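You operate a simulated robot arm through the tools that you are given. There is no shell and no other tool. Be economical: measure what you need, move in short steps, check, and stop when the job is done.

Carry out the task below with a simulated two-armed robot. There is one attempt and no reset: what you move stays moved.

Task
Hold the wash caddy on the field table top steady with one hand, lift the wheel pin out of it with the other and set it down on the field table top.

The check looks at the end state, three seconds after you hand in, the way a careful person would. Anything else that was tipped, shoved, dropped, spilled or broken makes it a failure.

Robot
Two 6-joint arms with two-finger grippers on one trunk, on a base that drives. Base frame: it is fixed to the floor where the robot stands at the start and does not move with it; the origin is under the middle of the robot, x ahead of it, y to its left, z up. Readings come in cm, rad, newtons and seconds.
The left shoulder is at the start at [6.1, 14.3, 87.5], the right one opposite. With the tool pointing down near the work surface each hand reaches from about 32 to 72 cm from the robot's upright axis, wherever it stands, measured 20 degrees to its own side. Places, roughly: field table top [80, 100, 80]; wash caddy (38x25x20 cm) [70, 10, 80]. Payload 2.45 kg a hand.
The tool frame of a hand sits at the grasp point between the pads (the TCP): z along the fingers, y along the line on which they close. The tips reach 2.6 cm beyond it. Largest opening 9.6 cm; the body of the gripper starts 6.9 cm behind the TCP.
Orientation is that of the tool frame in the base frame, as [roll, pitch, yaw] about the fixed x, y, z axes, in that order (R = Rz(yaw) Ry(pitch) Rx(roll)). With the fingers straight down and closing along the base's y, the tool's x points along the base's -x, its y along +y and its z along -z.

Tools
- The arms move only by the tool servo_tool. It takes "left_increments", "right_increments" or both (then of equal length, played together; a hand with none holds still); each is a list of rows, each a list of 6 numbers: the shift along the tool's x, y, z in units of 300 mm (1.0 is 300 mm), then the turn, a rotation vector about the tool's x, y, z in units of 180 degrees (1.0 is 180 degrees). In form: [[tx, ty, tz, ax, ay, az], ...]. A call has 1 to 12 rows; each row is the pose to reach, as a shift and turn from the pose commanded when the call began, along the tool's axes at that moment. "left_hand" and "right_hand" are, for a hand that has rows, the gripper command, from -1 (fully open) to 1 (shut), values between in proportion, set as the call begins (left out, the last holds). A call with a number of a shift or a turn outside -1 to 1 is refused whole. Each row takes 0.2 s and may step no farther than 5 cm and 0.15 rad from the row before; otherwise, or with a gripper value out of range, the whole call is refused. Where a pose cannot be reached the arm comes as near as it can. A force on the tool above 40 N (or 10 N above the force at the start of the call, whichever is more), or a blocked arm, ends the call early, and 0.2 s more pass. The fingers move at their own pace and stop on an object; they squeeze with about 24 N. The grip force told is the motor's: it shows also when the fingers shut on nothing. Time passes only in rows, and 0.2 s behind the last, so rows that repeat a pose let the fingers close. The reply holds the time, the measured pose of the TCP, the force on the tool along the base axes, the opening and the grip force, in the units named above and with some noise, with the torque about the TCP (base axes, N m) and any sound that the robot's microphone picked up.
- Cameras (640 x 400 px; columns grow to the right, rows downward): "scene" is now at [13.39, 1.92, 147.8]; the picture's right is [0.24, -0.97, -0.00], its down [-0.73, -0.18, -0.66] and it looks along [0.64, 0.16, -0.75] (base axes); focal length 256 px, centre (320, 200). "left" rides on the left gripper at [8.2, -0.3, -9.8] in its tool frame; the picture's right is [0.04, 1.00, 0.00], its down [-0.73, 0.03, -0.68] and it looks along [-0.68, 0.03, 0.73] (tool axes); focal length 256 px, centre (320, 200). "right" rides on the right gripper at [8.2, 0.3, -9.8] in its tool frame; the picture's right is [-0.04, 1.00, 0.00], its down [-0.73, -0.03, -0.68] and it looks along [-0.68, -0.03, 0.73] (tool axes); focal length 256 px, centre (320, 200). There is no depth. A picture from a camera that has moved, and an enlarged one, comes with that camera's place and axes in the base frame and with its lens.
- get_image(camera): a new picture of that camera. The clock stands still meanwhile.
- lift_body(by): slides the trunk up (or, below 0, down) by that many cm; the arms and the scene camera ride with it, the base frame stays. It gives what a move gives, with no picture.
- steer(legs): drives the robot by 1 to 6 legs, each [ahead, turn to the left] in cm and rad, along the robot's own axes; the way and the turn of a leg run together, so that a leg with both is an arc; at most 150 cm and 3.142 rad a leg. The arms and the cameras ride along, it lands a little off, and it stops where it bumps. It gives what a move gives.
- aim_head(pan, tilt): turns the head with the scene camera to pan (to the left, within 1.501 rad either way) and tilt (down, from -0.506 to 1.204), counted from straight ahead of the robot. It gives what a move gives.
- zoom(camera, box): a new picture of the part [left, top, right, bottom] of that camera's present view, enlarged. The clock stands still meanwhile.
- finish_job(): hands the job in; it is judged then, once.

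Work in short steps. Places have to be worked out from the pictures, the camera data and where the tool is seen: move nearer, look again, correct. Check each grasp and each placing, and mend what went wrong. You have 120 turns and 88 pictures in all, those below and enlarged ones among them. Open the grippers and draw the arms clear of the work before you hand the job in, unless the task says otherwise; then end with one line.

The tools are called after "Request:" as name(argument=value, ...) on one line, values as JSON. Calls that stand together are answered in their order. servo_tool: Moves the arms, as the interface text tells. Its arguments: {"type":"object","properties":{"left_increments":{"type":"array","items":{"type":"array","items":{"type":"number"}}},"left_hand":{"type":"number"},"right_increments":{"type":"array","items":{"type":"array","items":{"type":"number"}}},"right_hand":{"type":"number"}},"required":[]} The other tools are called the same way: lift_body (by) slides the trunk up or down; steer (legs) drives the base; aim_head (pan, tilt) turns the head that bears the scene camera; get_image (camera) takes a picture; zoom (camera, box) takes an enlarged picture of a part of a camera's view; finish_job () hands the job in.

At the start:

```text
t: 0.0
left_position: [46.71, 19.35, 112.99]
left_ee_rot: [-3.141, 0.0, -3.139]
left_wrist_force: [-0.1, 0.4, -0.2]
left_wrist_torque: [0.05, 0.0, -0.01]
left_opening: 9.61
left_finger_force: 0.0
right_position: [48.3, -15.39, 107.22]
right_ee_rot: [-3.14, 0.001, -3.141]
right_wrist_force: [-0.1, 0.3, 0.4]
right_wrist_torque: [-0.01, -0.04, 0.0]
right_opening: 9.6
right_finger_force: 0.0
trunk travel left (down, up): [-50.0, 9.0]
robot x, y, heading: [-0.21, 0.14, 0.003]
head pan, tilt: [0.244, 0.852]
```

scene: 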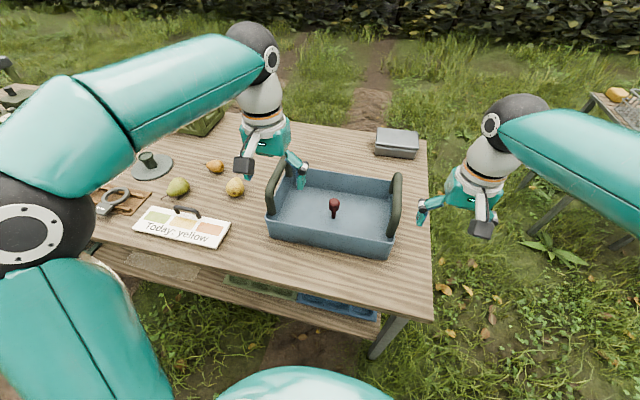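
right: 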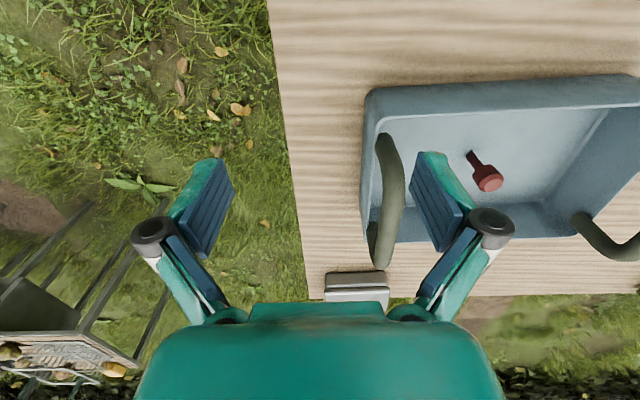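
left: 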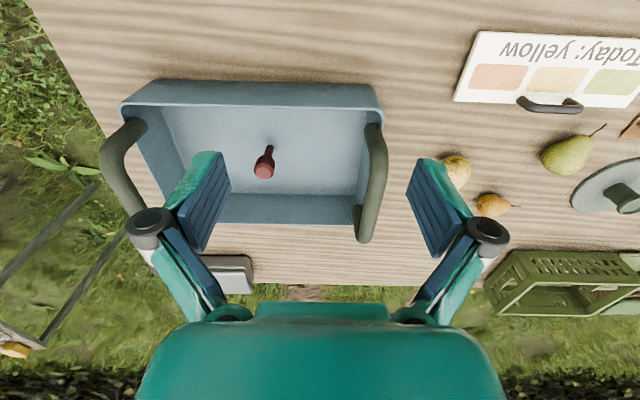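

The pin stands near the caddy's middle, roughly [61, 10]; the handles are at its ends in y. I zoom in to see the details first.

Request:
zoom(camera="scene", box=[240, 120, 440, 270])

Request:
zoom(camera="left", box=[90, 60, 410, 260])

```text
2.67 times, centred on (340, 195) of scene
camera zoom: at [13.39, 1.92, 147.8], right [0.24, -0.97, 0.0], down [-0.73, -0.18, -0.66], along [0.64, 0.16, -0.75], focal length 683 px, centre (267, 213)
```

zoom: 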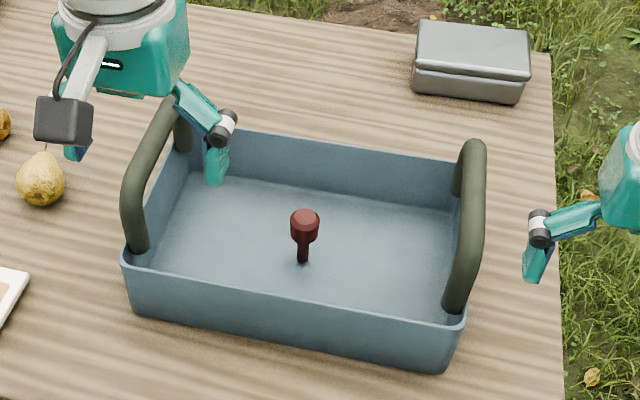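

```text
2.00 times, centred on (250, 160) of left
camera zoom: at [38.61, 19.03, 122.95], right [-0.04, 1.0, 0.0], down [0.73, 0.03, 0.68], along [0.68, 0.03, -0.73], focal length 512 px, centre (460, 280)
```

zoom: 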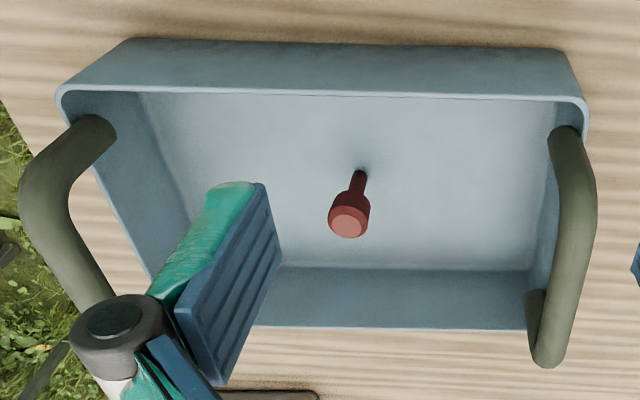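

The pin top comes out at about [65.4, 10.5, 87], in easy reach of the left hand, and the right handle at about y = -7.5, in reach of the right. The right hand will hold that handle and the left take the pin. First I bring the right hand above the handle.

Request:
servo_tool(right_increments=[[-0.114, 0.066, 0, 0, 0, 0], [-0.228, 0.132, 0, 0, 0, 0], [-0.342, 0.198, 0, 0, 0, 0], [-0.457, 0.263, 0, 0, 0, 0], [-0.457, 0.263, 0, 0, 0, 0]], right_hand=-1)

Request:
get_image(camera="right")

Request:
get_image(camera="scene")

```text
t: 1.2
left_position: [46.7, 19.25, 113.09]
left_ee_rot: [-3.141, 0.0, -3.141]
left_wrist_force: [0.0, 0.2, 0.1]
left_wrist_torque: [0.0, 0.0, 0.01]
left_opening: 9.6
left_finger_force: 0.1
right_position: [61.0, -8.06, 107.2]
right_ee_rot: [-3.141, -0.001, -3.14]
right_wrist_force: [0.1, 0.2, 0.4]
right_wrist_torque: [-0.04, -0.02, 0.02]
right_opening: 9.6
right_finger_force: 0.1
right hand out of reach, approached as far as the arm can: row 4, 5
trunk travel left (down, up): [-50.0, 9.0]
robot x, y, heading: [0.03, 0.17, -0.002]
head pan, tilt: [0.244, 0.852]
```

```text
82 pictures are left
camera right: at [52.81, -7.79, 117.17], right [0.04, 1.0, 0.0], down [0.73, -0.03, 0.68], along [0.68, -0.03, -0.73], focal length 256 px, centre (320, 200)
```

right: 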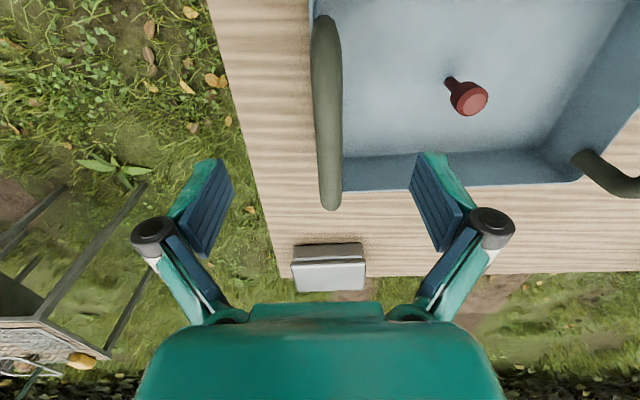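

```text
81 pictures are left
camera scene: at [13.27, 1.93, 147.82], right [0.24, -0.97, 0.0], down [-0.73, -0.18, -0.66], along [0.64, 0.16, -0.75], focal length 256 px, centre (320, 200)
```

scene: 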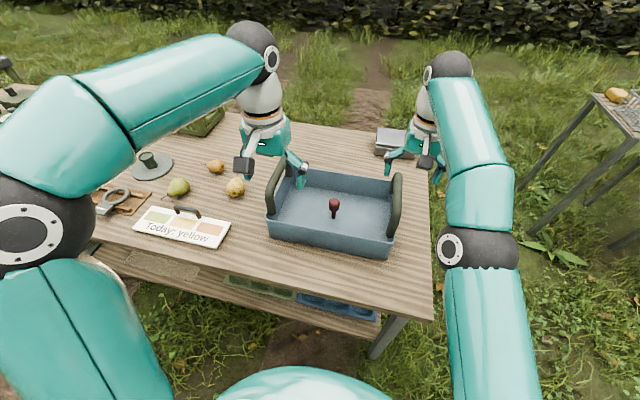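

The handle runs along x from about 56 to 74 at y ≈ -7.4, with its top near z 96-97, and the hand is already over it. I go down part of the way and look again.

Request:
servo_tool(right_increments=[[0, 0, 0.12, 0, 0, 0], [0, 0, 0.24, 0, 0, 0], [0, 0, 0.24, 0, 0, 0]])

Request:
get_image(camera="right")

Request:
zoom(camera="scene", box=[320, 100, 480, 260])

```text
t: 2.0
left_position: [46.66, 19.35, 113.11]
left_ee_rot: [3.141, 0.001, -3.139]
left_wrist_force: [-0.2, 0.3, 0.1]
left_wrist_torque: [0.01, 0.0, -0.02]
left_opening: 9.63
left_finger_force: 0.1
right_position: [60.94, -8.02, 100.08]
right_ee_rot: [-3.142, 0.001, -3.141]
right_wrist_force: [-0.6, 0.2, -0.2]
right_wrist_torque: [0.01, 0.0, 0.0]
right_opening: 9.6
right_finger_force: 0.1
trunk travel left (down, up): [-50.0, 9.0]
robot x, y, heading: [-0.03, -0.21, -0.002]
head pan, tilt: [0.244, 0.852]
```

```text
80 pictures are left
camera right: at [52.91, -7.71, 109.87], right [0.04, 1.0, 0.0], down [0.73, -0.03, 0.68], along [0.68, -0.03, -0.73], focal length 256 px, centre (320, 200)
```

right: 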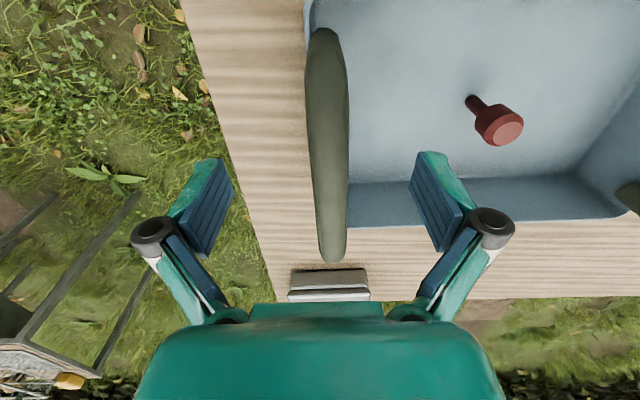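

```text
2.50 times, centred on (400, 180) of scene
camera zoom: at [13.33, 1.93, 147.81], right [0.24, -0.97, 0.0], down [-0.73, -0.18, -0.66], along [0.64, 0.16, -0.75], focal length 640 px, centre (120, 250)
```

zoom: 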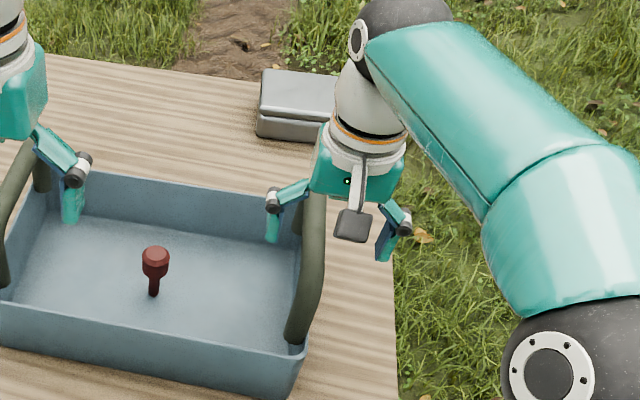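

The handle centre measures y ≈ -7.5, its tube is about 2.5 cm thick, and the arch peaks near z 96-97. I shift slightly, straddle it at TCP z ≈ 95.8, then close.

Request:
servo_tool(right_increments=[[-0.067, 0.017, 0, 0, 0, 0], [-0.067, 0.017, 0.07, 0, 0, 0], [-0.067, 0.017, 0.14, 0, 0, 0], [-0.067, 0.017, 0.14, 0, 0, 0]])

Request:
get_image(camera="right")

Request:
zoom(camera="scene", box=[320, 100, 480, 260])

```text
t: 3.0
left_position: [46.78, 19.29, 113.01]
left_ee_rot: [-3.14, 0.0, -3.139]
left_wrist_force: [0.5, -0.1, -0.8]
left_wrist_torque: [0.01, 0.01, 0.05]
left_opening: 9.6
left_finger_force: 0.0
right_position: [63.03, -7.52, 95.99]
right_ee_rot: [-3.14, -0.001, -3.141]
right_wrist_force: [0.1, -0.1, 0.2]
right_wrist_torque: [-0.01, 0.0, 0.03]
right_opening: 9.59
right_finger_force: 0.1
trunk travel left (down, up): [-50.0, 9.0]
robot x, y, heading: [-0.18, 0.11, 0.002]
head pan, tilt: [0.244, 0.852]
```

```text
78 pictures are left
camera right: at [54.88, -7.22, 105.72], right [0.04, 1.0, 0.0], down [0.73, -0.03, 0.68], along [0.68, -0.03, -0.73], focal length 256 px, centre (320, 200)
```

right: 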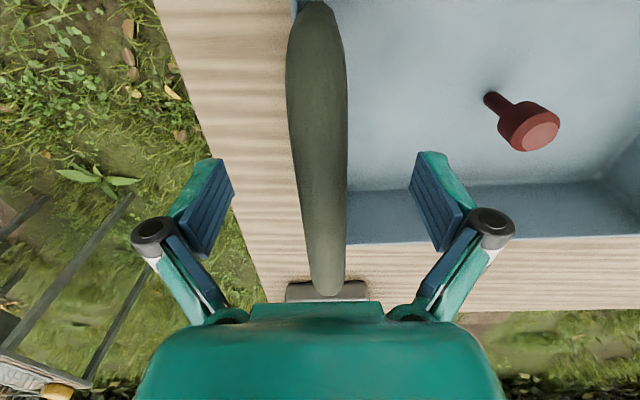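

```text
2.50 times, centred on (400, 180) of scene
camera zoom: at [13.36, 1.91, 147.81], right [0.24, -0.97, 0.0], down [-0.73, -0.18, -0.66], along [0.64, 0.16, -0.75], focal length 640 px, centre (120, 250)
```

zoom: 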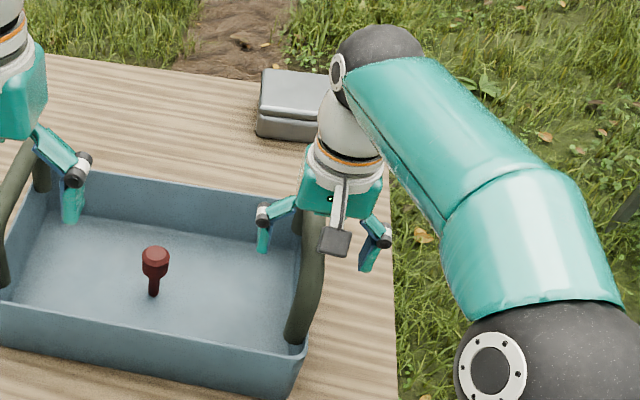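

The handle is centred between the fingers and about level with the TCP. I go down 1 cm more and close.

Request:
servo_tool(right_increments=[[0, 0, 0.033, 0, 0, 0], [0, 0, 0.033, 0, 0, 0]])

Request:
servo_tool(right_increments=[[0, 0, 0, 0, 0, 0], [0, 0, 0, 0, 0, 0], [0, 0, 0, 0, 0, 0], [0, 0, 0, 0, 0, 0], [0, 0, 0, 0, 0, 0]], right_hand=1)

Request:
get_image(camera="right")

Request:
get_image(camera="left")

```text
t: 3.6
left_position: [46.81, 19.34, 113.03]
left_ee_rot: [-3.141, 0.001, -3.141]
left_wrist_force: [-0.1, -0.3, 0.1]
left_wrist_torque: [0.02, -0.02, 0.02]
left_opening: 9.6
left_finger_force: 0.1
right_position: [63.12, -7.45, 94.85]
right_ee_rot: [-3.14, -0.004, -3.141]
right_wrist_force: [-0.2, -0.2, -0.3]
right_wrist_torque: [0.02, -0.04, 0.0]
right_opening: 9.61
right_finger_force: 0.0
trunk travel left (down, up): [-50.0, 9.0]
robot x, y, heading: [0.0, -0.0, -0.001]
head pan, tilt: [0.244, 0.852]
```

```text
t: 4.8
left_position: [46.82, 19.43, 113.04]
left_ee_rot: [-3.141, 0.002, -3.14]
left_wrist_force: [0.1, -0.6, 0.6]
left_wrist_torque: [-0.01, 0.0, -0.01]
left_opening: 9.58
left_finger_force: 0.0
right_position: [62.97, -7.51, 94.82]
right_ee_rot: [-3.141, -0.002, 3.139]
right_wrist_force: [-1.0, 0.9, 0.2]
right_wrist_torque: [-0.01, 0.0, 0.54]
right_opening: 2.41
right_finger_force: 24.1
trunk travel left (down, up): [-50.0, 9.0]
robot x, y, heading: [0.32, 0.14, 0.003]
head pan, tilt: [0.244, 0.852]
```

```text
76 pictures are left
camera right: at [54.92, -7.2, 104.71], right [0.04, 1.0, 0.0], down [0.73, -0.03, 0.68], along [0.68, -0.03, -0.73], focal length 256 px, centre (320, 200)
```

right: 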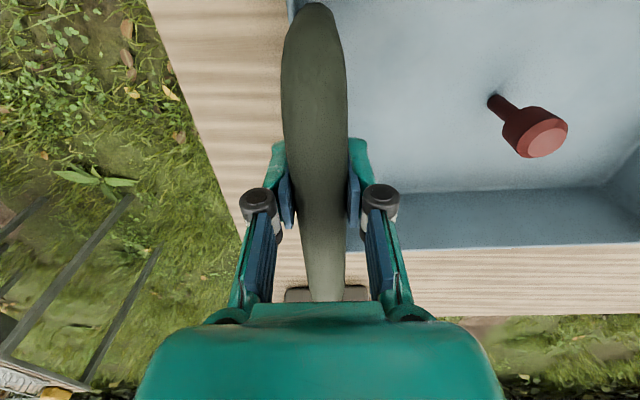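

```text
75 pictures are left
camera left: at [38.62, 19.04, 122.99], right [-0.04, 1.0, 0.0], down [0.73, 0.03, 0.68], along [0.68, 0.03, -0.73], focal length 256 px, centre (320, 200)
```

left: 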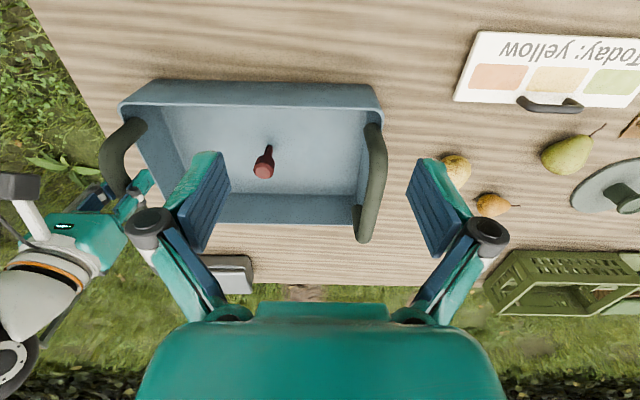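

The right hand holds the handle firmly (opening 2.4 cm, grip 24 N) and the caddy has not moved. Using all three cameras the pin head is at about [66.3, 10.5, 86] and its foot near z 78, so I bring the left hand above it.

Request:
servo_tool(left_increments=[[-0.1, -0.06, 0.06, 0, 0, 0], [-0.2, -0.12, 0.12, 0, 0, 0], [-0.3, -0.18, 0.18, 0, 0, 0], [-0.4, -0.24, 0.24, 0, 0, 0], [-0.507, -0.293, 0.3, 0, 0, 0], [-0.507, -0.293, 0.3, 0, 0, 0]], left_hand=-1)

Request:
get_image(camera="left")

```text
t: 6.2
left_position: [62.08, 10.59, 104.13]
left_ee_rot: [-3.141, 0.001, -3.139]
left_wrist_force: [0.4, -0.1, 0.1]
left_wrist_torque: [0.0, -0.01, 0.01]
left_opening: 9.6
left_finger_force: 0.1
right_position: [63.09, -7.54, 94.86]
right_ee_rot: [3.14, 0.0, 3.141]
right_wrist_force: [-2.3, -0.2, 0.9]
right_wrist_torque: [-0.06, -0.28, 0.02]
right_opening: 2.41
right_finger_force: 23.9
trunk travel left (down, up): [-50.0, 9.0]
robot x, y, heading: [0.39, -0.12, -0.002]
head pan, tilt: [0.244, 0.852]
```

```text
74 pictures are left
camera left: at [53.89, 10.27, 114.02], right [-0.04, 1.0, 0.0], down [0.73, 0.03, 0.68], along [0.68, 0.03, -0.73], focal length 256 px, centre (320, 200)
```

left: 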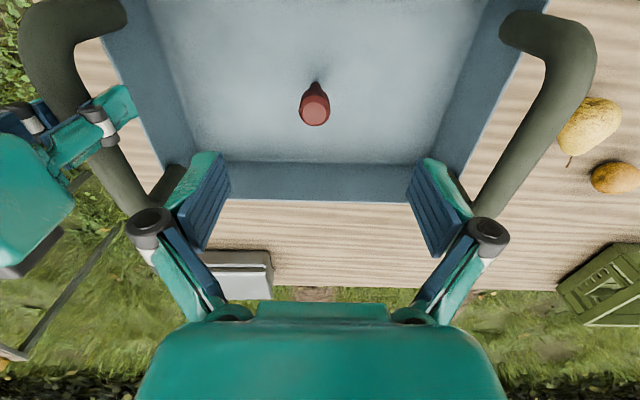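

Head checked again: about [66.7, 10.35, 86]. I move over it and descend to z ≈ 93, short of the pin.

Request:
servo_tool(left_increments=[[-0.08, -0.004, 0.1, 0, 0, 0], [-0.152, -0.007, 0.2, 0, 0, 0], [-0.152, -0.007, 0.3, 0, 0, 0], [-0.152, -0.007, 0.37, 0, 0, 0], [-0.152, -0.007, 0.37, 0, 0, 0]])

Request:
get_image(camera="left")

Request:
zoom(camera="scene", box=[240, 100, 440, 260])

```text
t: 7.4
left_position: [66.42, 10.36, 92.99]
left_ee_rot: [-3.14, 0.001, -3.141]
left_wrist_force: [0.1, 0.4, -0.4]
left_wrist_torque: [0.01, -0.01, 0.01]
left_opening: 9.61
left_finger_force: 0.1
left hand out of reach, approached as far as the arm can: row 2, 3
right_position: [63.01, -7.56, 95.0]
right_ee_rot: [3.141, 0.001, -3.14]
right_wrist_force: [1.4, -0.6, 2.1]
right_wrist_torque: [-0.03, 0.06, 0.19]
right_opening: 2.41
right_finger_force: 23.9
trunk travel left (down, up): [-50.0, 9.0]
robot x, y, heading: [0.16, 0.08, -0.001]
head pan, tilt: [0.244, 0.852]
```

```text
73 pictures are left
camera left: at [58.3, 10.07, 102.86], right [-0.04, 1.0, 0.0], down [0.73, 0.03, 0.68], along [0.68, 0.03, -0.73], focal length 256 px, centre (320, 200)
```

left: 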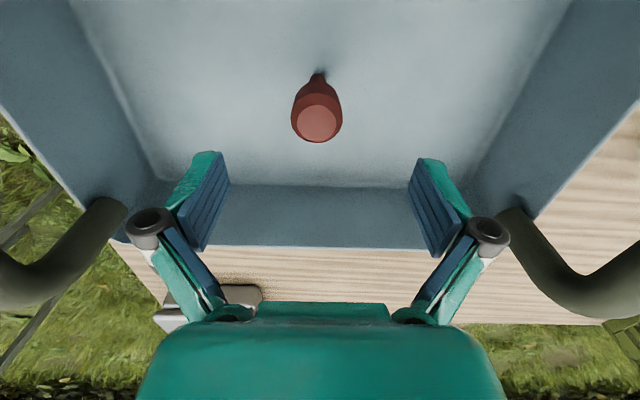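

```text
2.50 times, centred on (340, 180) of scene
camera zoom: at [13.44, 1.91, 147.8], right [0.24, -0.97, 0.0], down [-0.73, -0.18, -0.66], along [0.64, 0.16, -0.75], focal length 640 px, centre (270, 250)
```

zoom: 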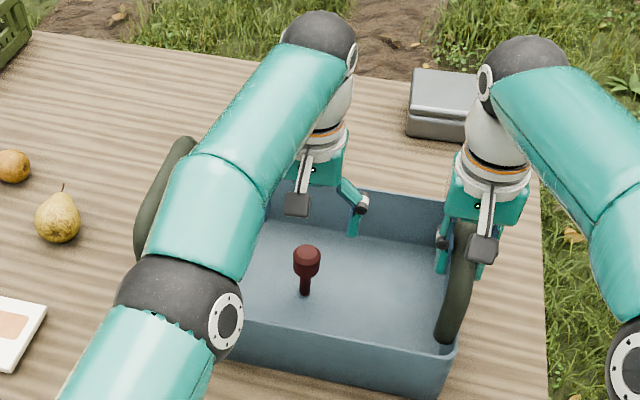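

The pin is centred between the fingers (head about [66.6, 10.2, 86]). I go down in short steps to z ≈ 88 and check arm clearance.

Request:
servo_tool(left_increments=[[0, -0.003, 0.06, 0, 0, 0], [0, -0.003, 0.12, 0, 0, 0], [0, -0.003, 0.167, 0, 0, 0], [0, -0.003, 0.167, 0, 0, 0]])

Request:
get_image(camera="left")

Request:
get_image(camera="scene")

Request:
get_image(camera="right")

```text
t: 8.4
left_position: [66.63, 10.24, 87.98]
left_ee_rot: [-3.141, -0.001, -3.139]
left_wrist_force: [0.4, -0.9, 0.7]
left_wrist_torque: [-0.01, -0.02, -0.02]
left_opening: 9.6
left_finger_force: 0.1
right_position: [63.0, -7.39, 94.87]
right_ee_rot: [-3.141, -0.001, -3.141]
right_wrist_force: [2.2, -0.5, 1.4]
right_wrist_torque: [0.01, 0.02, 0.21]
right_opening: 2.39
right_finger_force: 24.4
trunk travel left (down, up): [-50.0, 9.0]
robot x, y, heading: [0.08, 0.11, 0.003]
head pan, tilt: [0.244, 0.852]
```

```text
71 pictures are left
camera left: at [58.47, 9.96, 97.87], right [-0.04, 1.0, 0.0], down [0.73, 0.03, 0.68], along [0.68, 0.03, -0.73], focal length 256 px, centre (320, 200)
```

left: 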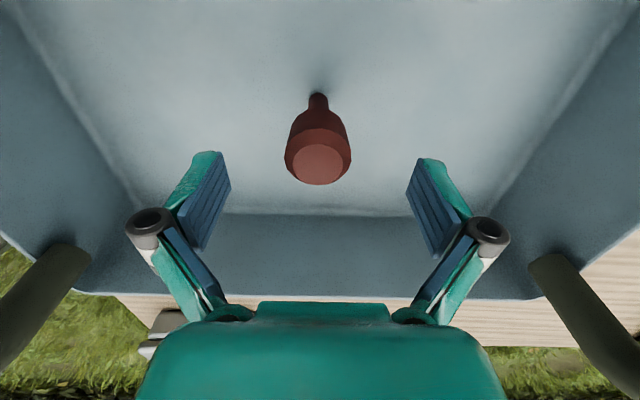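

```text
70 pictures are left
camera scene: at [13.44, 1.92, 147.8], right [0.24, -0.97, 0.0], down [-0.73, -0.18, -0.66], along [0.64, 0.16, -0.75], focal length 256 px, centre (320, 200)
```

scene: 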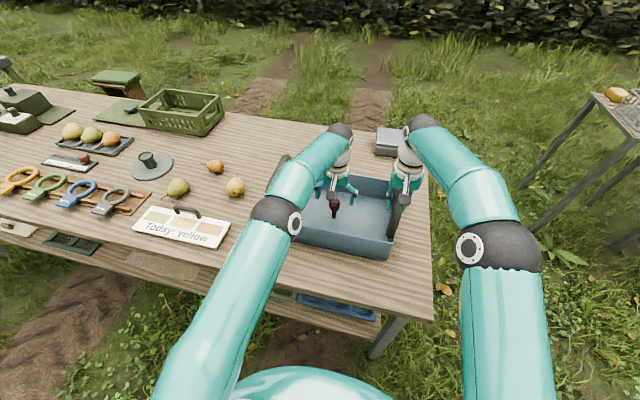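

```text
69 pictures are left
camera right: at [54.95, -7.22, 104.71], right [0.04, 1.0, 0.0], down [0.73, -0.03, 0.68], along [0.68, -0.03, -0.73], focal length 256 px, centre (320, 200)
```

right: 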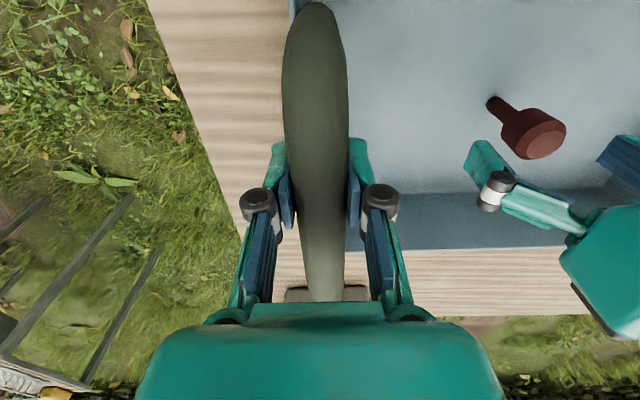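

Pin head confirmed at [66.5, 10.2, 86.3], well lined up, and the elbow is clear of the handle. I lower to z ≈ 84.3 and close on the head.

Request:
servo_tool(left_increments=[[0, 0, 0.06, 0, 0, 0], [0, 0, 0.123, 0, 0, 0], [0, 0, 0.123, 0, 0, 0]])

Request:
get_image(camera="left")

```text
t: 9.2
left_position: [66.7, 10.36, 84.29]
left_ee_rot: [3.14, -0.002, -3.139]
left_wrist_force: [-0.6, 0.2, -0.1]
left_wrist_torque: [0.0, -0.01, 0.02]
left_opening: 9.63
left_finger_force: 0.1
right_position: [63.04, -7.49, 94.95]
right_ee_rot: [-3.141, -0.002, 3.141]
right_wrist_force: [0.3, -0.2, 1.7]
right_wrist_torque: [0.0, 0.08, 0.21]
right_opening: 2.4
right_finger_force: 24.2
trunk travel left (down, up): [-50.0, 9.0]
robot x, y, heading: [-0.06, 0.05, -0.006]
head pan, tilt: [0.244, 0.852]
```

```text
68 pictures are left
camera left: at [58.44, 9.93, 94.2], right [-0.04, 1.0, 0.0], down [0.73, 0.03, 0.68], along [0.68, 0.03, -0.73], focal length 256 px, centre (320, 200)
```

left: 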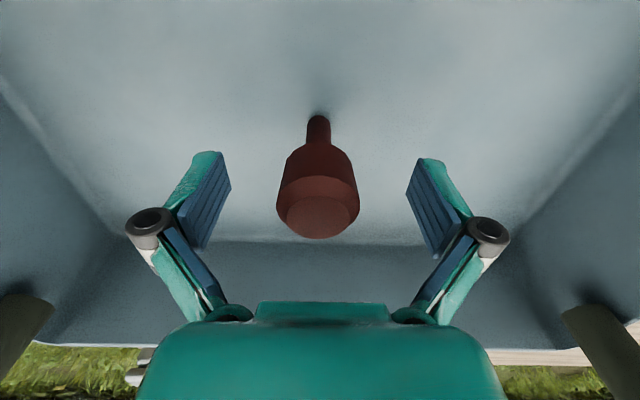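

The TCP lies in the middle of the head, so I close the left hand.

Request:
servo_tool(left_increments=[[0, 0, 0, 0, 0, 0], [0, 0, 0, 0, 0, 0], [0, 0, 0, 0, 0, 0], [0, 0, 0, 0, 0, 0]], left_hand=1)

Request:
get_image(camera="left")

```text
t: 10.2
left_position: [66.63, 10.28, 84.3]
left_ee_rot: [3.14, 0.0, -3.139]
left_wrist_force: [-0.4, -1.1, 0.9]
left_wrist_torque: [-0.01, -0.01, -0.02]
left_opening: 3.36
left_finger_force: 24.4
right_position: [63.05, -7.57, 94.86]
right_ee_rot: [-3.141, -0.002, 3.141]
right_wrist_force: [-0.6, 0.5, 1.5]
right_wrist_torque: [-0.01, 0.0, 0.17]
right_opening: 2.4
right_finger_force: 23.6
trunk travel left (down, up): [-50.0, 9.0]
robot x, y, heading: [0.04, -0.07, -0.0]
head pan, tilt: [0.244, 0.852]
```

```text
67 pictures are left
camera left: at [58.45, 9.93, 94.24], right [-0.04, 1.0, 0.0], down [0.73, 0.03, 0.68], along [0.68, 0.03, -0.73], focal length 256 px, centre (320, 200)
```

left: 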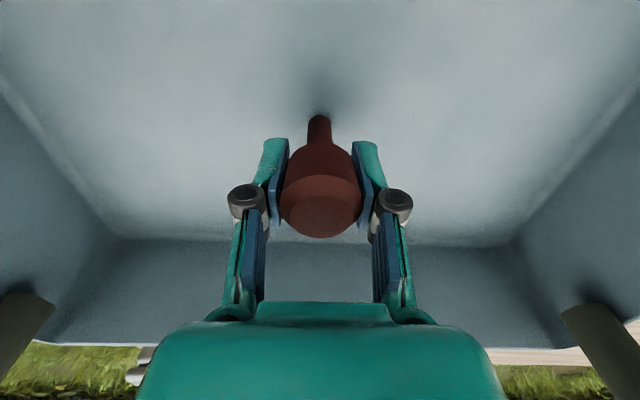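

Gripped at 3.36 cm with 24 N. I lift slowly and watch the forces in case the pin is stuck.

Request:
servo_tool(left_increments=[[0, 0, -0.01, 0, 0, 0], [0, 0, -0.02, 0, 0, 0], [0, 0, -0.035, 0, 0, 0], [0, 0, -0.05, 0, 0, 0]])

Request:
get_image(camera="left")

```text
t: 11.2
left_position: [66.56, 10.27, 85.82]
left_ee_rot: [-3.141, 0.003, -3.139]
left_wrist_force: [0.1, 0.0, -1.2]
left_wrist_torque: [-0.01, 0.0, 0.03]
left_opening: 3.4
left_finger_force: 23.8
right_position: [62.98, -7.48, 94.84]
right_ee_rot: [-3.141, -0.002, 3.141]
right_wrist_force: [-1.7, -0.8, 2.0]
right_wrist_torque: [0.01, 0.02, 0.19]
right_opening: 2.4
right_finger_force: 23.9
trunk travel left (down, up): [-50.0, 9.0]
robot x, y, heading: [0.12, -0.13, 0.001]
head pan, tilt: [0.244, 0.852]
```

```text
66 pictures are left
camera left: at [58.47, 9.94, 95.72], right [-0.04, 1.0, 0.0], down [0.73, 0.03, 0.68], along [0.68, 0.03, -0.73], focal length 256 px, centre (320, 200)
```

left: 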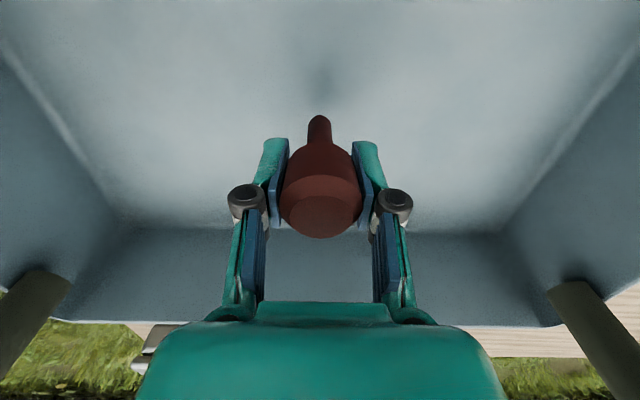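

The pin came free with no resistance and the caddy stayed put. I lift it clear of the rim and draw back toward the robot over the front wall.

Request:
servo_tool(left_increments=[[0, 0, -0.13, 0, 0, 0], [0, 0, -0.26, 0, 0, 0], [0.03, 0, -0.39, 0, 0, 0], [0.1, 0, -0.5, 0, 0, 0], [0.18, 0, -0.61, 0, 0, 0], [0.3, 0, -0.64, 0, 0, 0], [0.42, 0, -0.64, 0, 0, 0], [0.54, 0, -0.64, 0, 0, 0], [0.65, 0, -0.64, 0, 0, 0], [0.65, 0, -0.64, 0, 0, 0]])

Request:
get_image(camera="left")

Request:
get_image(camera="scene")

```text
t: 13.4
left_position: [47.15, 10.29, 104.91]
left_ee_rot: [3.14, 0.001, -3.141]
left_wrist_force: [0.8, 0.1, -0.3]
left_wrist_torque: [0.0, -0.02, -0.01]
left_opening: 3.39
left_finger_force: 23.8
left hand out of reach, approached as far as the arm can: row 2, 3
right_position: [63.14, -7.44, 94.84]
right_ee_rot: [3.142, -0.001, -3.142]
right_wrist_force: [1.3, -0.7, 0.7]
right_wrist_torque: [0.05, 0.14, 0.23]
right_opening: 2.42
right_finger_force: 24.6
trunk travel left (down, up): [-50.0, 9.0]
robot x, y, heading: [0.1, -0.06, 0.006]
head pan, tilt: [0.244, 0.852]
```

```text
65 pictures are left
camera left: at [38.87, 9.96, 114.82], right [-0.04, 1.0, 0.0], down [0.73, 0.03, 0.68], along [0.68, 0.03, -0.73], focal length 256 px, centre (320, 200)
```

left: 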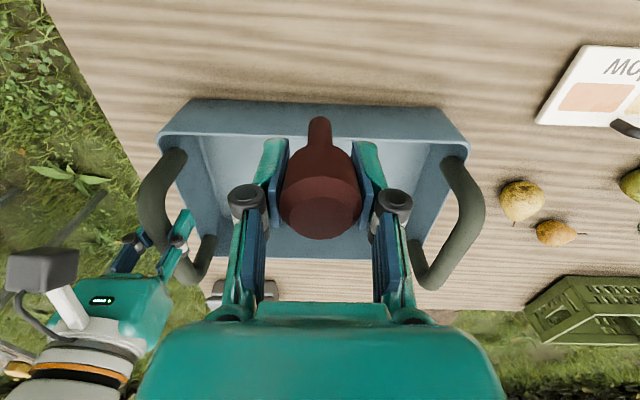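

```text
64 pictures are left
camera scene: at [13.44, 1.91, 147.8], right [0.24, -0.97, 0.0], down [-0.73, -0.18, -0.66], along [0.64, 0.16, -0.75], focal length 256 px, centre (320, 200)
```

scene: 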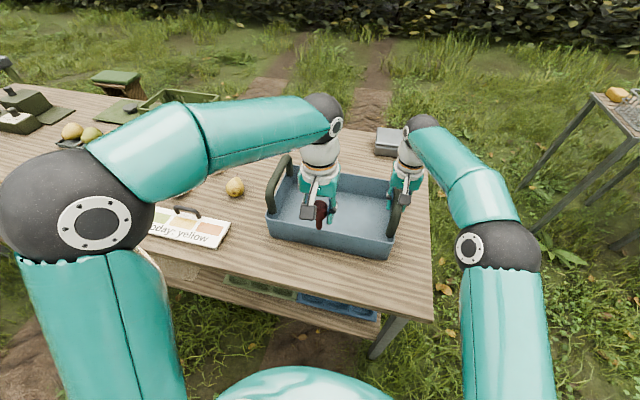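

The pin is held upright at about z 105. I zoom in on its foot and on the free spot left of the caddy before deciding how to set it down.

Request:
zoom(camera="scene", box=[280, 170, 380, 250])

Request:
zoom(camera="right", box=[420, 0, 640, 200])

Request:
zoom(camera="left", box=[260, 90, 400, 250])

```text
5.00 times, centred on (330, 210) of scene
camera zoom: at [13.44, 1.91, 147.8], right [0.24, -0.97, 0.0], down [-0.73, -0.18, -0.66], along [0.64, 0.16, -0.75], focal length 1280 px, centre (270, 150)
```

zoom: 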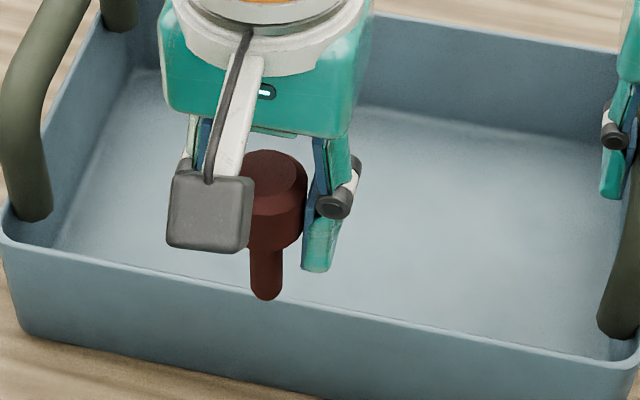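

```text
2.00 times, centred on (530, 100) of right
camera zoom: at [54.94, -7.23, 104.7], right [0.04, 1.0, 0.0], down [0.73, -0.03, 0.68], along [0.68, -0.03, -0.73], focal length 512 px, centre (-100, 400)
```

zoom: 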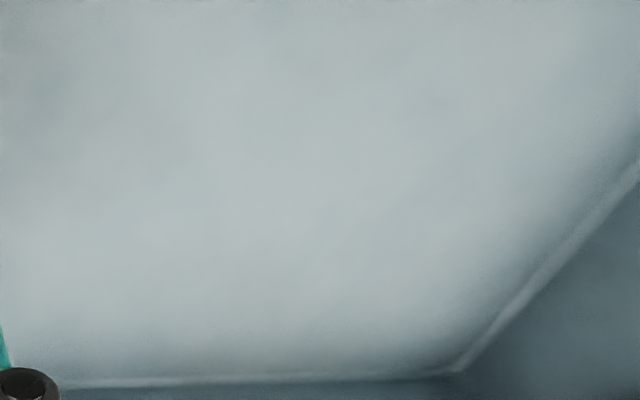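

```text
2.50 times, centred on (330, 170) of left
camera zoom: at [38.87, 9.96, 114.82], right [-0.04, 1.0, 0.0], down [0.73, 0.03, 0.68], along [0.68, 0.03, -0.73], focal length 640 px, centre (295, 275)
```

zoom: 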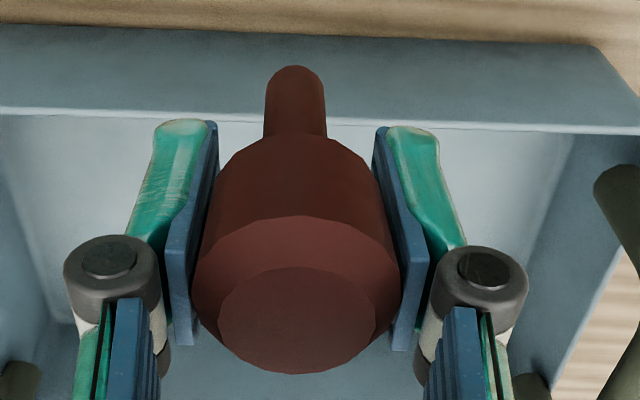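

The foot is rounded, so I won't trust it standing; I'll lay the pin down instead. The free patch is around [51, 36] (caddy ends at y ≈ 28, board starts at y ≈ 44), so I move there at height first.

Request:
servo_tool(left_increments=[[0, 0.15, 0, 0, 0, 0], [0, 0.3, 0, 0, 0, 0], [0, 0.45, 0, 0, 0, 0], [0, 0.6, 0, 0, 0, 0], [0, 0.75, 0, 0, 0, 0], [-0.05, 0.857, 0.05, 0, 0, 0], [-0.1, 0.857, 0.15, 0, 0, 0], [-0.1, 0.857, 0.25, 0, 0, 0], [-0.1, 0.857, 0.25, 0, 0, 0]])

Request:
get_image(camera="left")

```text
t: 15.4
left_position: [49.97, 36.04, 97.52]
left_ee_rot: [3.141, 0.002, -3.14]
left_wrist_force: [0.1, 0.2, -1.2]
left_wrist_torque: [-0.01, 0.0, 0.03]
left_opening: 3.39
left_finger_force: 24.1
right_position: [63.06, -7.6, 94.93]
right_ee_rot: [3.141, 0.0, 3.141]
right_wrist_force: [0.6, -0.3, 0.4]
right_wrist_torque: [0.03, 0.07, 0.08]
right_opening: 2.43
right_finger_force: 23.5
trunk travel left (down, up): [-50.0, 9.0]
robot x, y, heading: [0.1, -0.19, 0.002]
head pan, tilt: [0.244, 0.852]
```

```text
60 pictures are left
camera left: at [41.87, 35.69, 107.43], right [-0.04, 1.0, 0.0], down [0.73, 0.03, 0.68], along [0.68, 0.03, -0.73], focal length 256 px, centre (320, 200)
```

left: 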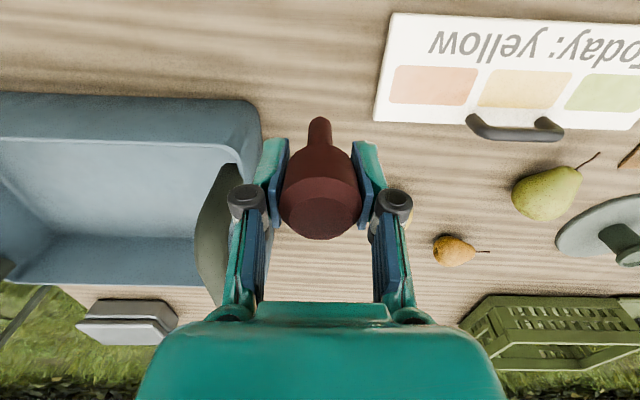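

Between caddy and board there is enough room, with about 7 cm to each side. I tilt the hand about its y-axis so the pin goes towards horizontal with the foot pointing away from the robot.

Request:
servo_tool(left_increments=[[0, 0, 0, 0, -0.046, 0], [0, 0, 0, 0, -0.092, 0], [0, 0, 0, 0, -0.138, 0], [0, 0, 0, 0, -0.184, 0], [0, 0, 0, 0, -0.23, 0], [0, 0, 0, 0, -0.276, 0], [0, 0, 0, 0, -0.322, 0], [0, 0, 0, 0, -0.368, 0], [0, 0, 0, 0, -0.41, 0], [0, 0, 0, 0, -0.41, 0]])

Request:
get_image(camera="scene")

Request:
get_image(camera="left")

```text
t: 17.6
left_position: [50.02, 36.02, 97.52]
left_ee_rot: [3.139, 1.292, 3.141]
left_wrist_force: [-0.3, -1.2, -2.1]
left_wrist_torque: [-0.02, 0.01, -0.03]
left_opening: 3.41
left_finger_force: 23.7
right_position: [63.1, -7.47, 94.84]
right_ee_rot: [-3.14, 0.0, 3.14]
right_wrist_force: [0.9, -0.2, 0.6]
right_wrist_torque: [0.06, 0.08, 0.05]
right_opening: 2.44
right_finger_force: 23.7
trunk travel left (down, up): [-50.0, 9.0]
robot x, y, heading: [-0.0, 0.27, 0.002]
head pan, tilt: [0.244, 0.852]
```

```text
59 pictures are left
camera scene: at [13.42, 1.93, 147.8], right [0.24, -0.97, 0.0], down [-0.73, -0.18, -0.66], along [0.64, 0.16, -0.75], focal length 256 px, centre (320, 200)
```

scene: 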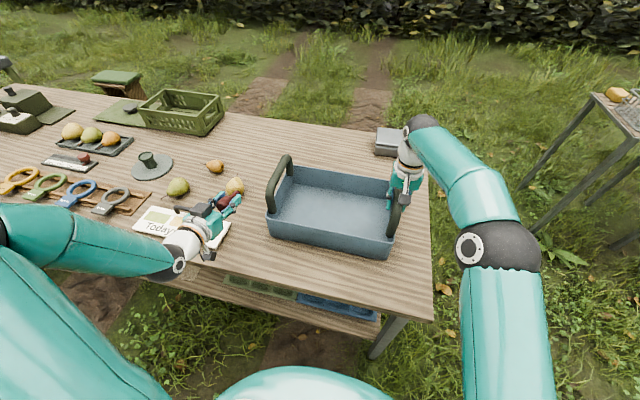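

```text
58 pictures are left
camera left: at [38.35, 35.7, 92.46], right [-0.01, 1.0, -0.04], down [-0.45, 0.03, 0.89], along [0.89, 0.03, 0.45], focal length 256 px, centre (320, 200)
```

left: 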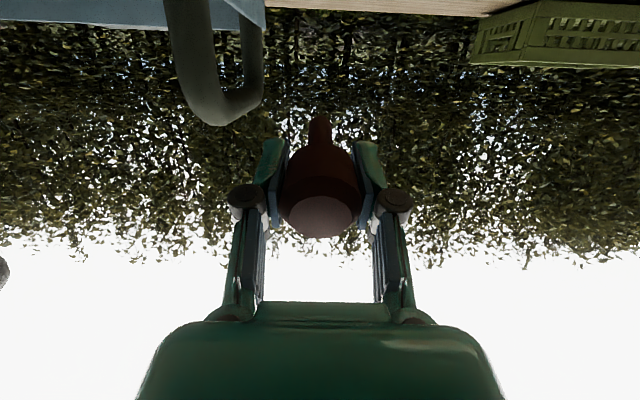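

The tilt works, but at this angle the wrist camera sits below the TCP, so I reduce the tilt to about 60°. At the same time I lower to about z 83, with the camera staying in front of the table edge.

Request:
servo_tool(left_increments=[[0.09, 0, 0.03, 0, 0.03, 0], [0.18, 0, 0.06, 0, 0.06, 0], [0.27, 0, 0.1, 0, 0.078, 0], [0.36, 0, 0.13, 0, 0.078, 0], [0.455, 0, 0.165, 0, 0.078, 0], [0.455, 0, 0.165, 0, 0.078, 0]])

Request:
zoom(camera="scene", box=[120, 150, 320, 310])

Request:
get_image(camera="left")

```text
t: 19.0
left_position: [50.94, 36.08, 82.93]
left_ee_rot: [3.141, 1.044, -3.142]
left_wrist_force: [0.9, 0.4, -1.6]
left_wrist_torque: [0.02, -0.04, -0.02]
left_opening: 3.41
left_finger_force: 24.4
right_position: [63.0, -7.48, 94.88]
right_ee_rot: [-3.141, -0.001, 3.14]
right_wrist_force: [-0.2, -0.2, -0.1]
right_wrist_torque: [0.03, -0.01, -0.06]
right_opening: 2.42
right_finger_force: 23.6
trunk travel left (down, up): [-50.0, 9.0]
robot x, y, heading: [0.01, 0.21, -0.0]
head pan, tilt: [0.244, 0.852]
```

```text
2.50 times, centred on (220, 230) of scene
camera zoom: at [13.43, 1.92, 147.8], right [0.24, -0.97, 0.0], down [-0.73, -0.18, -0.66], along [0.64, 0.16, -0.75], focal length 640 px, centre (570, 125)
```

zoom: 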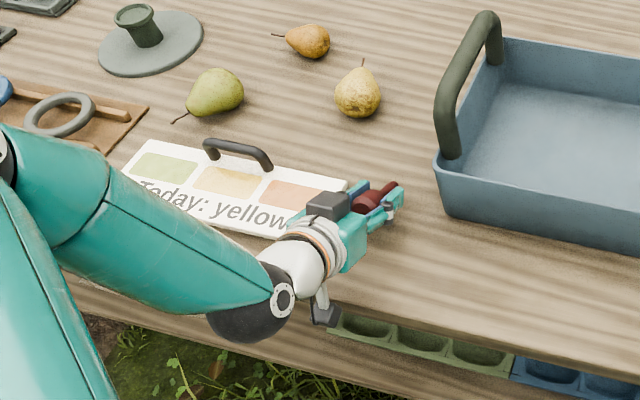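

```text
56 pictures are left
camera left: at [38.42, 35.7, 80.95], right [-0.02, 1.0, -0.03], down [-0.22, 0.03, 0.98], along [0.98, 0.03, 0.22], focal length 256 px, centre (320, 200)
```

left: 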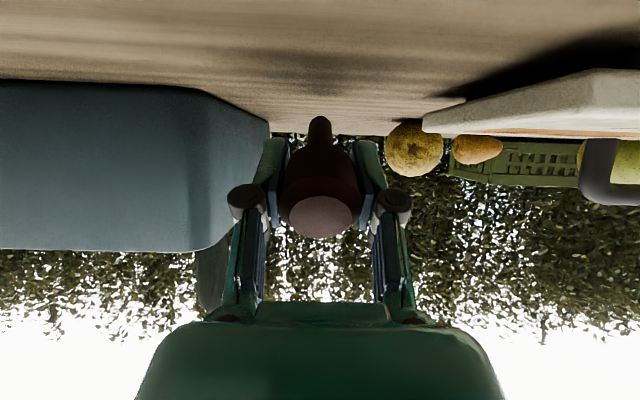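

The pin is about 2 cm above the table, clear of the board and caddy. I lower in small steps and watch for contact force.

Request:
servo_tool(left_increments=[[0.0144, 0, 0.0083, 0, 0, 0], [0.0288, 0, 0.0167, 0, 0, 0], [0.0433, 0, 0.025, 0, 0, 0], [0.0433, 0, 0.025, 0, 0, 0]])

Request:
get_image(camera="left")

```text
t: 20.0
left_position: [51.05, 35.98, 81.61]
left_ee_rot: [3.134, 1.05, 3.137]
left_wrist_force: [-0.7, -0.6, 13.4]
left_wrist_torque: [-0.07, -0.56, 0.0]
left_opening: 3.41
left_finger_force: 24.2
right_position: [62.99, -7.41, 94.96]
right_ee_rot: [-3.14, 0.0, 3.141]
right_wrist_force: [-0.5, -1.1, 0.1]
right_wrist_torque: [-0.09, 0.15, 0.1]
right_opening: 2.42
right_finger_force: 23.8
trunk travel left (down, up): [-50.0, 9.0]
robot x, y, heading: [0.19, 0.25, 0.002]
head pan, tilt: [0.244, 0.852]
```

```text
55 pictures are left
camera left: at [38.43, 35.68, 79.6], right [-0.02, 1.0, -0.03], down [-0.22, 0.03, 0.97], along [0.97, 0.03, 0.22], focal length 256 px, centre (320, 200)
```

left: 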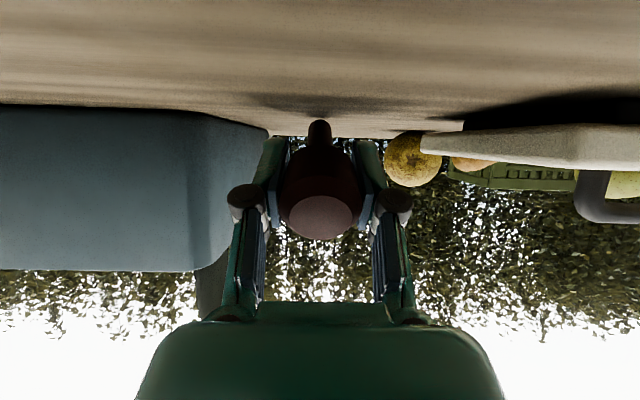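

Contact at TCP z ≈ 81.6 (13 N) puts the table top at about z 77.5. I ease up a little, draw back 1 cm and tilt to about 72°, so the pin lies flatter and has less far to drop.

Request:
servo_tool(left_increments=[[0.001, 0, -0.018, 0, 0, 0], [0.002, 0, -0.037, 0, -0.034, 0], [0.002, 0, -0.037, 0, -0.067, 0], [0.002, 0, -0.037, 0, -0.067, 0]])

Request:
zoom(camera="scene", box=[170, 180, 290, 280])

```text
t: 21.0
left_position: [49.92, 35.87, 81.97]
left_ee_rot: [3.141, 1.254, -3.14]
left_wrist_force: [-0.6, 0.2, -0.4]
left_wrist_torque: [0.01, 0.02, -0.02]
left_opening: 3.41
left_finger_force: 24.0
right_position: [63.07, -7.47, 94.87]
right_ee_rot: [-3.141, -0.002, 3.141]
right_wrist_force: [1.1, 0.5, 0.5]
right_wrist_torque: [0.0, 0.01, 0.07]
right_opening: 2.42
right_finger_force: 23.9
trunk travel left (down, up): [-50.0, 9.0]
robot x, y, heading: [0.21, -0.08, -0.0]
head pan, tilt: [0.244, 0.852]
```

```text
4.00 times, centred on (230, 230) of scene
camera zoom: at [13.45, 1.93, 147.8], right [0.24, -0.97, 0.0], down [-0.73, -0.18, -0.66], along [0.64, 0.16, -0.75], focal length 1024 px, centre (680, 80)
```

zoom: 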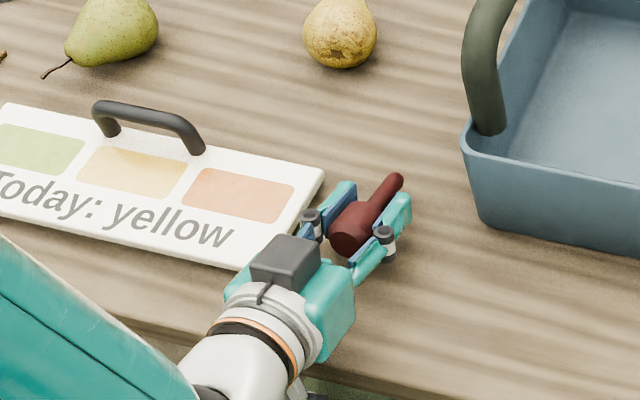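

The hand clears the board. I lower in small steps until the pin touches.

Request:
servo_tool(left_increments=[[0.0158, 0, 0.0052, 0, 0, 0], [0.0317, 0, 0.0104, 0, 0, 0], [0.0475, 0, 0.0156, 0, 0, 0], [0.06, 0, 0.0197, 0, 0, 0]])

Request:
get_image(camera="left")

```text
t: 22.0
left_position: [49.92, 35.95, 80.19]
left_ee_rot: [3.134, 1.261, 3.136]
left_wrist_force: [-3.4, 0.6, 11.1]
left_wrist_torque: [-0.02, -0.6, -0.03]
left_opening: 3.38
left_finger_force: 24.0
right_position: [62.79, -7.61, 94.97]
right_ee_rot: [3.141, -0.002, -3.141]
right_wrist_force: [-0.4, -1.4, -0.3]
right_wrist_torque: [-0.1, 0.06, 0.09]
right_opening: 2.43
right_finger_force: 23.8
trunk travel left (down, up): [-50.0, 9.0]
robot x, y, heading: [-0.05, 0.19, 0.002]
head pan, tilt: [0.244, 0.852]
```

```text
53 pictures are left
camera left: at [38.15, 35.65, 75.61], right [-0.01, 1.0, -0.04], down [-0.42, 0.03, 0.91], along [0.91, 0.03, 0.42], focal length 256 px, centre (320, 200)
```

left: 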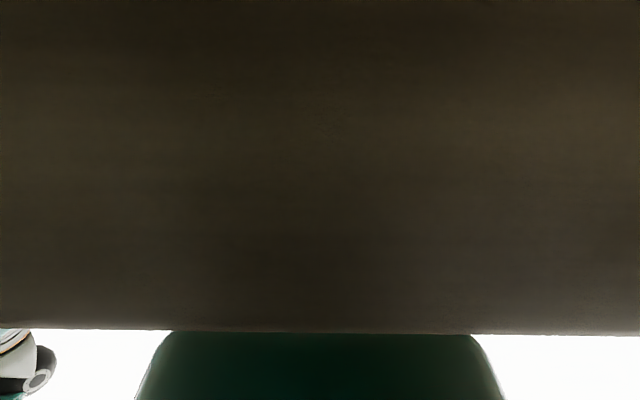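

The pin's foot is touching the table (11 N, torque matching a tip contact) with the head about 1 cm up. I open partway to release it.

Request:
servo_tool(left_increments=[[0, 0, 0, 0, 0, 0], [0, 0, 0, 0, 0, 0], [0, 0, 0, 0, 0, 0], [0, 0, 0, 0, 0, 0], [0, 0, 0, 0, 0, 0]], left_hand=-0.25)

Request:
zoom(camera="scene", box=[170, 180, 290, 280])

```text
t: 23.2
left_position: [50.0, 35.86, 80.07]
left_ee_rot: [-3.141, 1.255, -3.141]
left_wrist_force: [0.3, 0.7, 0.6]
left_wrist_torque: [0.02, -0.01, 0.01]
left_opening: 6.03
left_finger_force: 0.1
right_position: [63.08, -7.44, 94.95]
right_ee_rot: [3.142, 0.0, -3.141]
right_wrist_force: [-0.6, -0.5, -0.3]
right_wrist_torque: [-0.03, -0.03, 0.03]
right_opening: 2.41
right_finger_force: 23.8
trunk travel left (down, up): [-50.0, 9.0]
robot x, y, heading: [0.27, -0.17, -0.003]
head pan, tilt: [0.244, 0.852]
```

```text
4.00 times, centred on (230, 230) of scene
camera zoom: at [13.43, 1.92, 147.8], right [0.24, -0.97, 0.0], down [-0.73, -0.18, -0.66], along [0.64, 0.16, -0.75], focal length 1024 px, centre (680, 80)
```

zoom: 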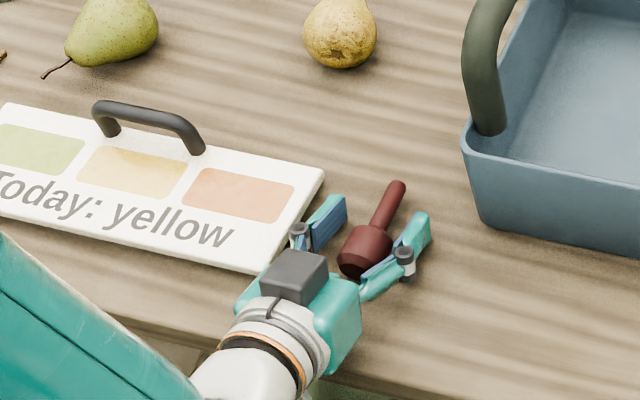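

The pin lies on the table, near the inner face of the right-side finger. I shift 0.5 cm away from it and withdraw straight back along the fingers.

Request:
servo_tool(left_increments=[[0, -0.015, 0, 0, 0, 0], [0, -0.015, -0.06, 0, 0, 0], [0, -0.015, -0.13, 0, 0, 0], [0, -0.015, -0.2, 0, 0, 0], [0, -0.015, -0.27, 0, 0, 0], [0, -0.015, -0.27, 0, 0, 0]])

Request:
get_image(camera="scene")

```text
t: 24.6
left_position: [42.37, 35.63, 82.71]
left_ee_rot: [3.139, 1.256, 3.14]
left_wrist_force: [-1.1, 0.0, 0.0]
left_wrist_torque: [0.02, -0.01, 0.01]
left_opening: 5.99
left_finger_force: 0.0
right_position: [63.07, -7.49, 94.88]
right_ee_rot: [-3.141, -0.002, 3.141]
right_wrist_force: [0.3, -0.6, -0.4]
right_wrist_torque: [0.02, 0.08, 0.12]
right_opening: 2.41
right_finger_force: 24.3
trunk travel left (down, up): [-50.0, 9.0]
robot x, y, heading: [-0.17, -0.28, 0.003]
head pan, tilt: [0.244, 0.852]
```

```text
51 pictures are left
camera scene: at [13.42, 1.91, 147.8], right [0.24, -0.97, 0.0], down [-0.73, -0.18, -0.66], along [0.64, 0.16, -0.75], focal length 256 px, centre (320, 200)
```

scene: 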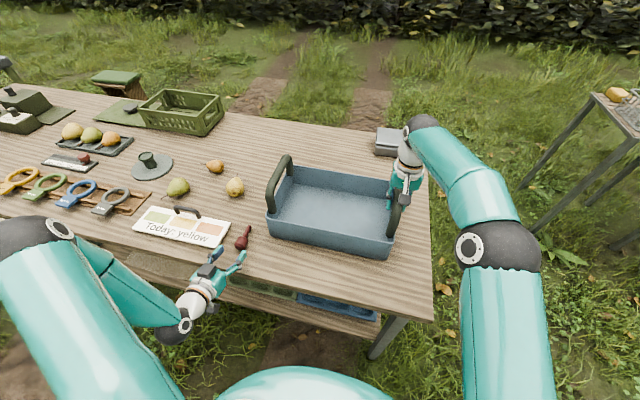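

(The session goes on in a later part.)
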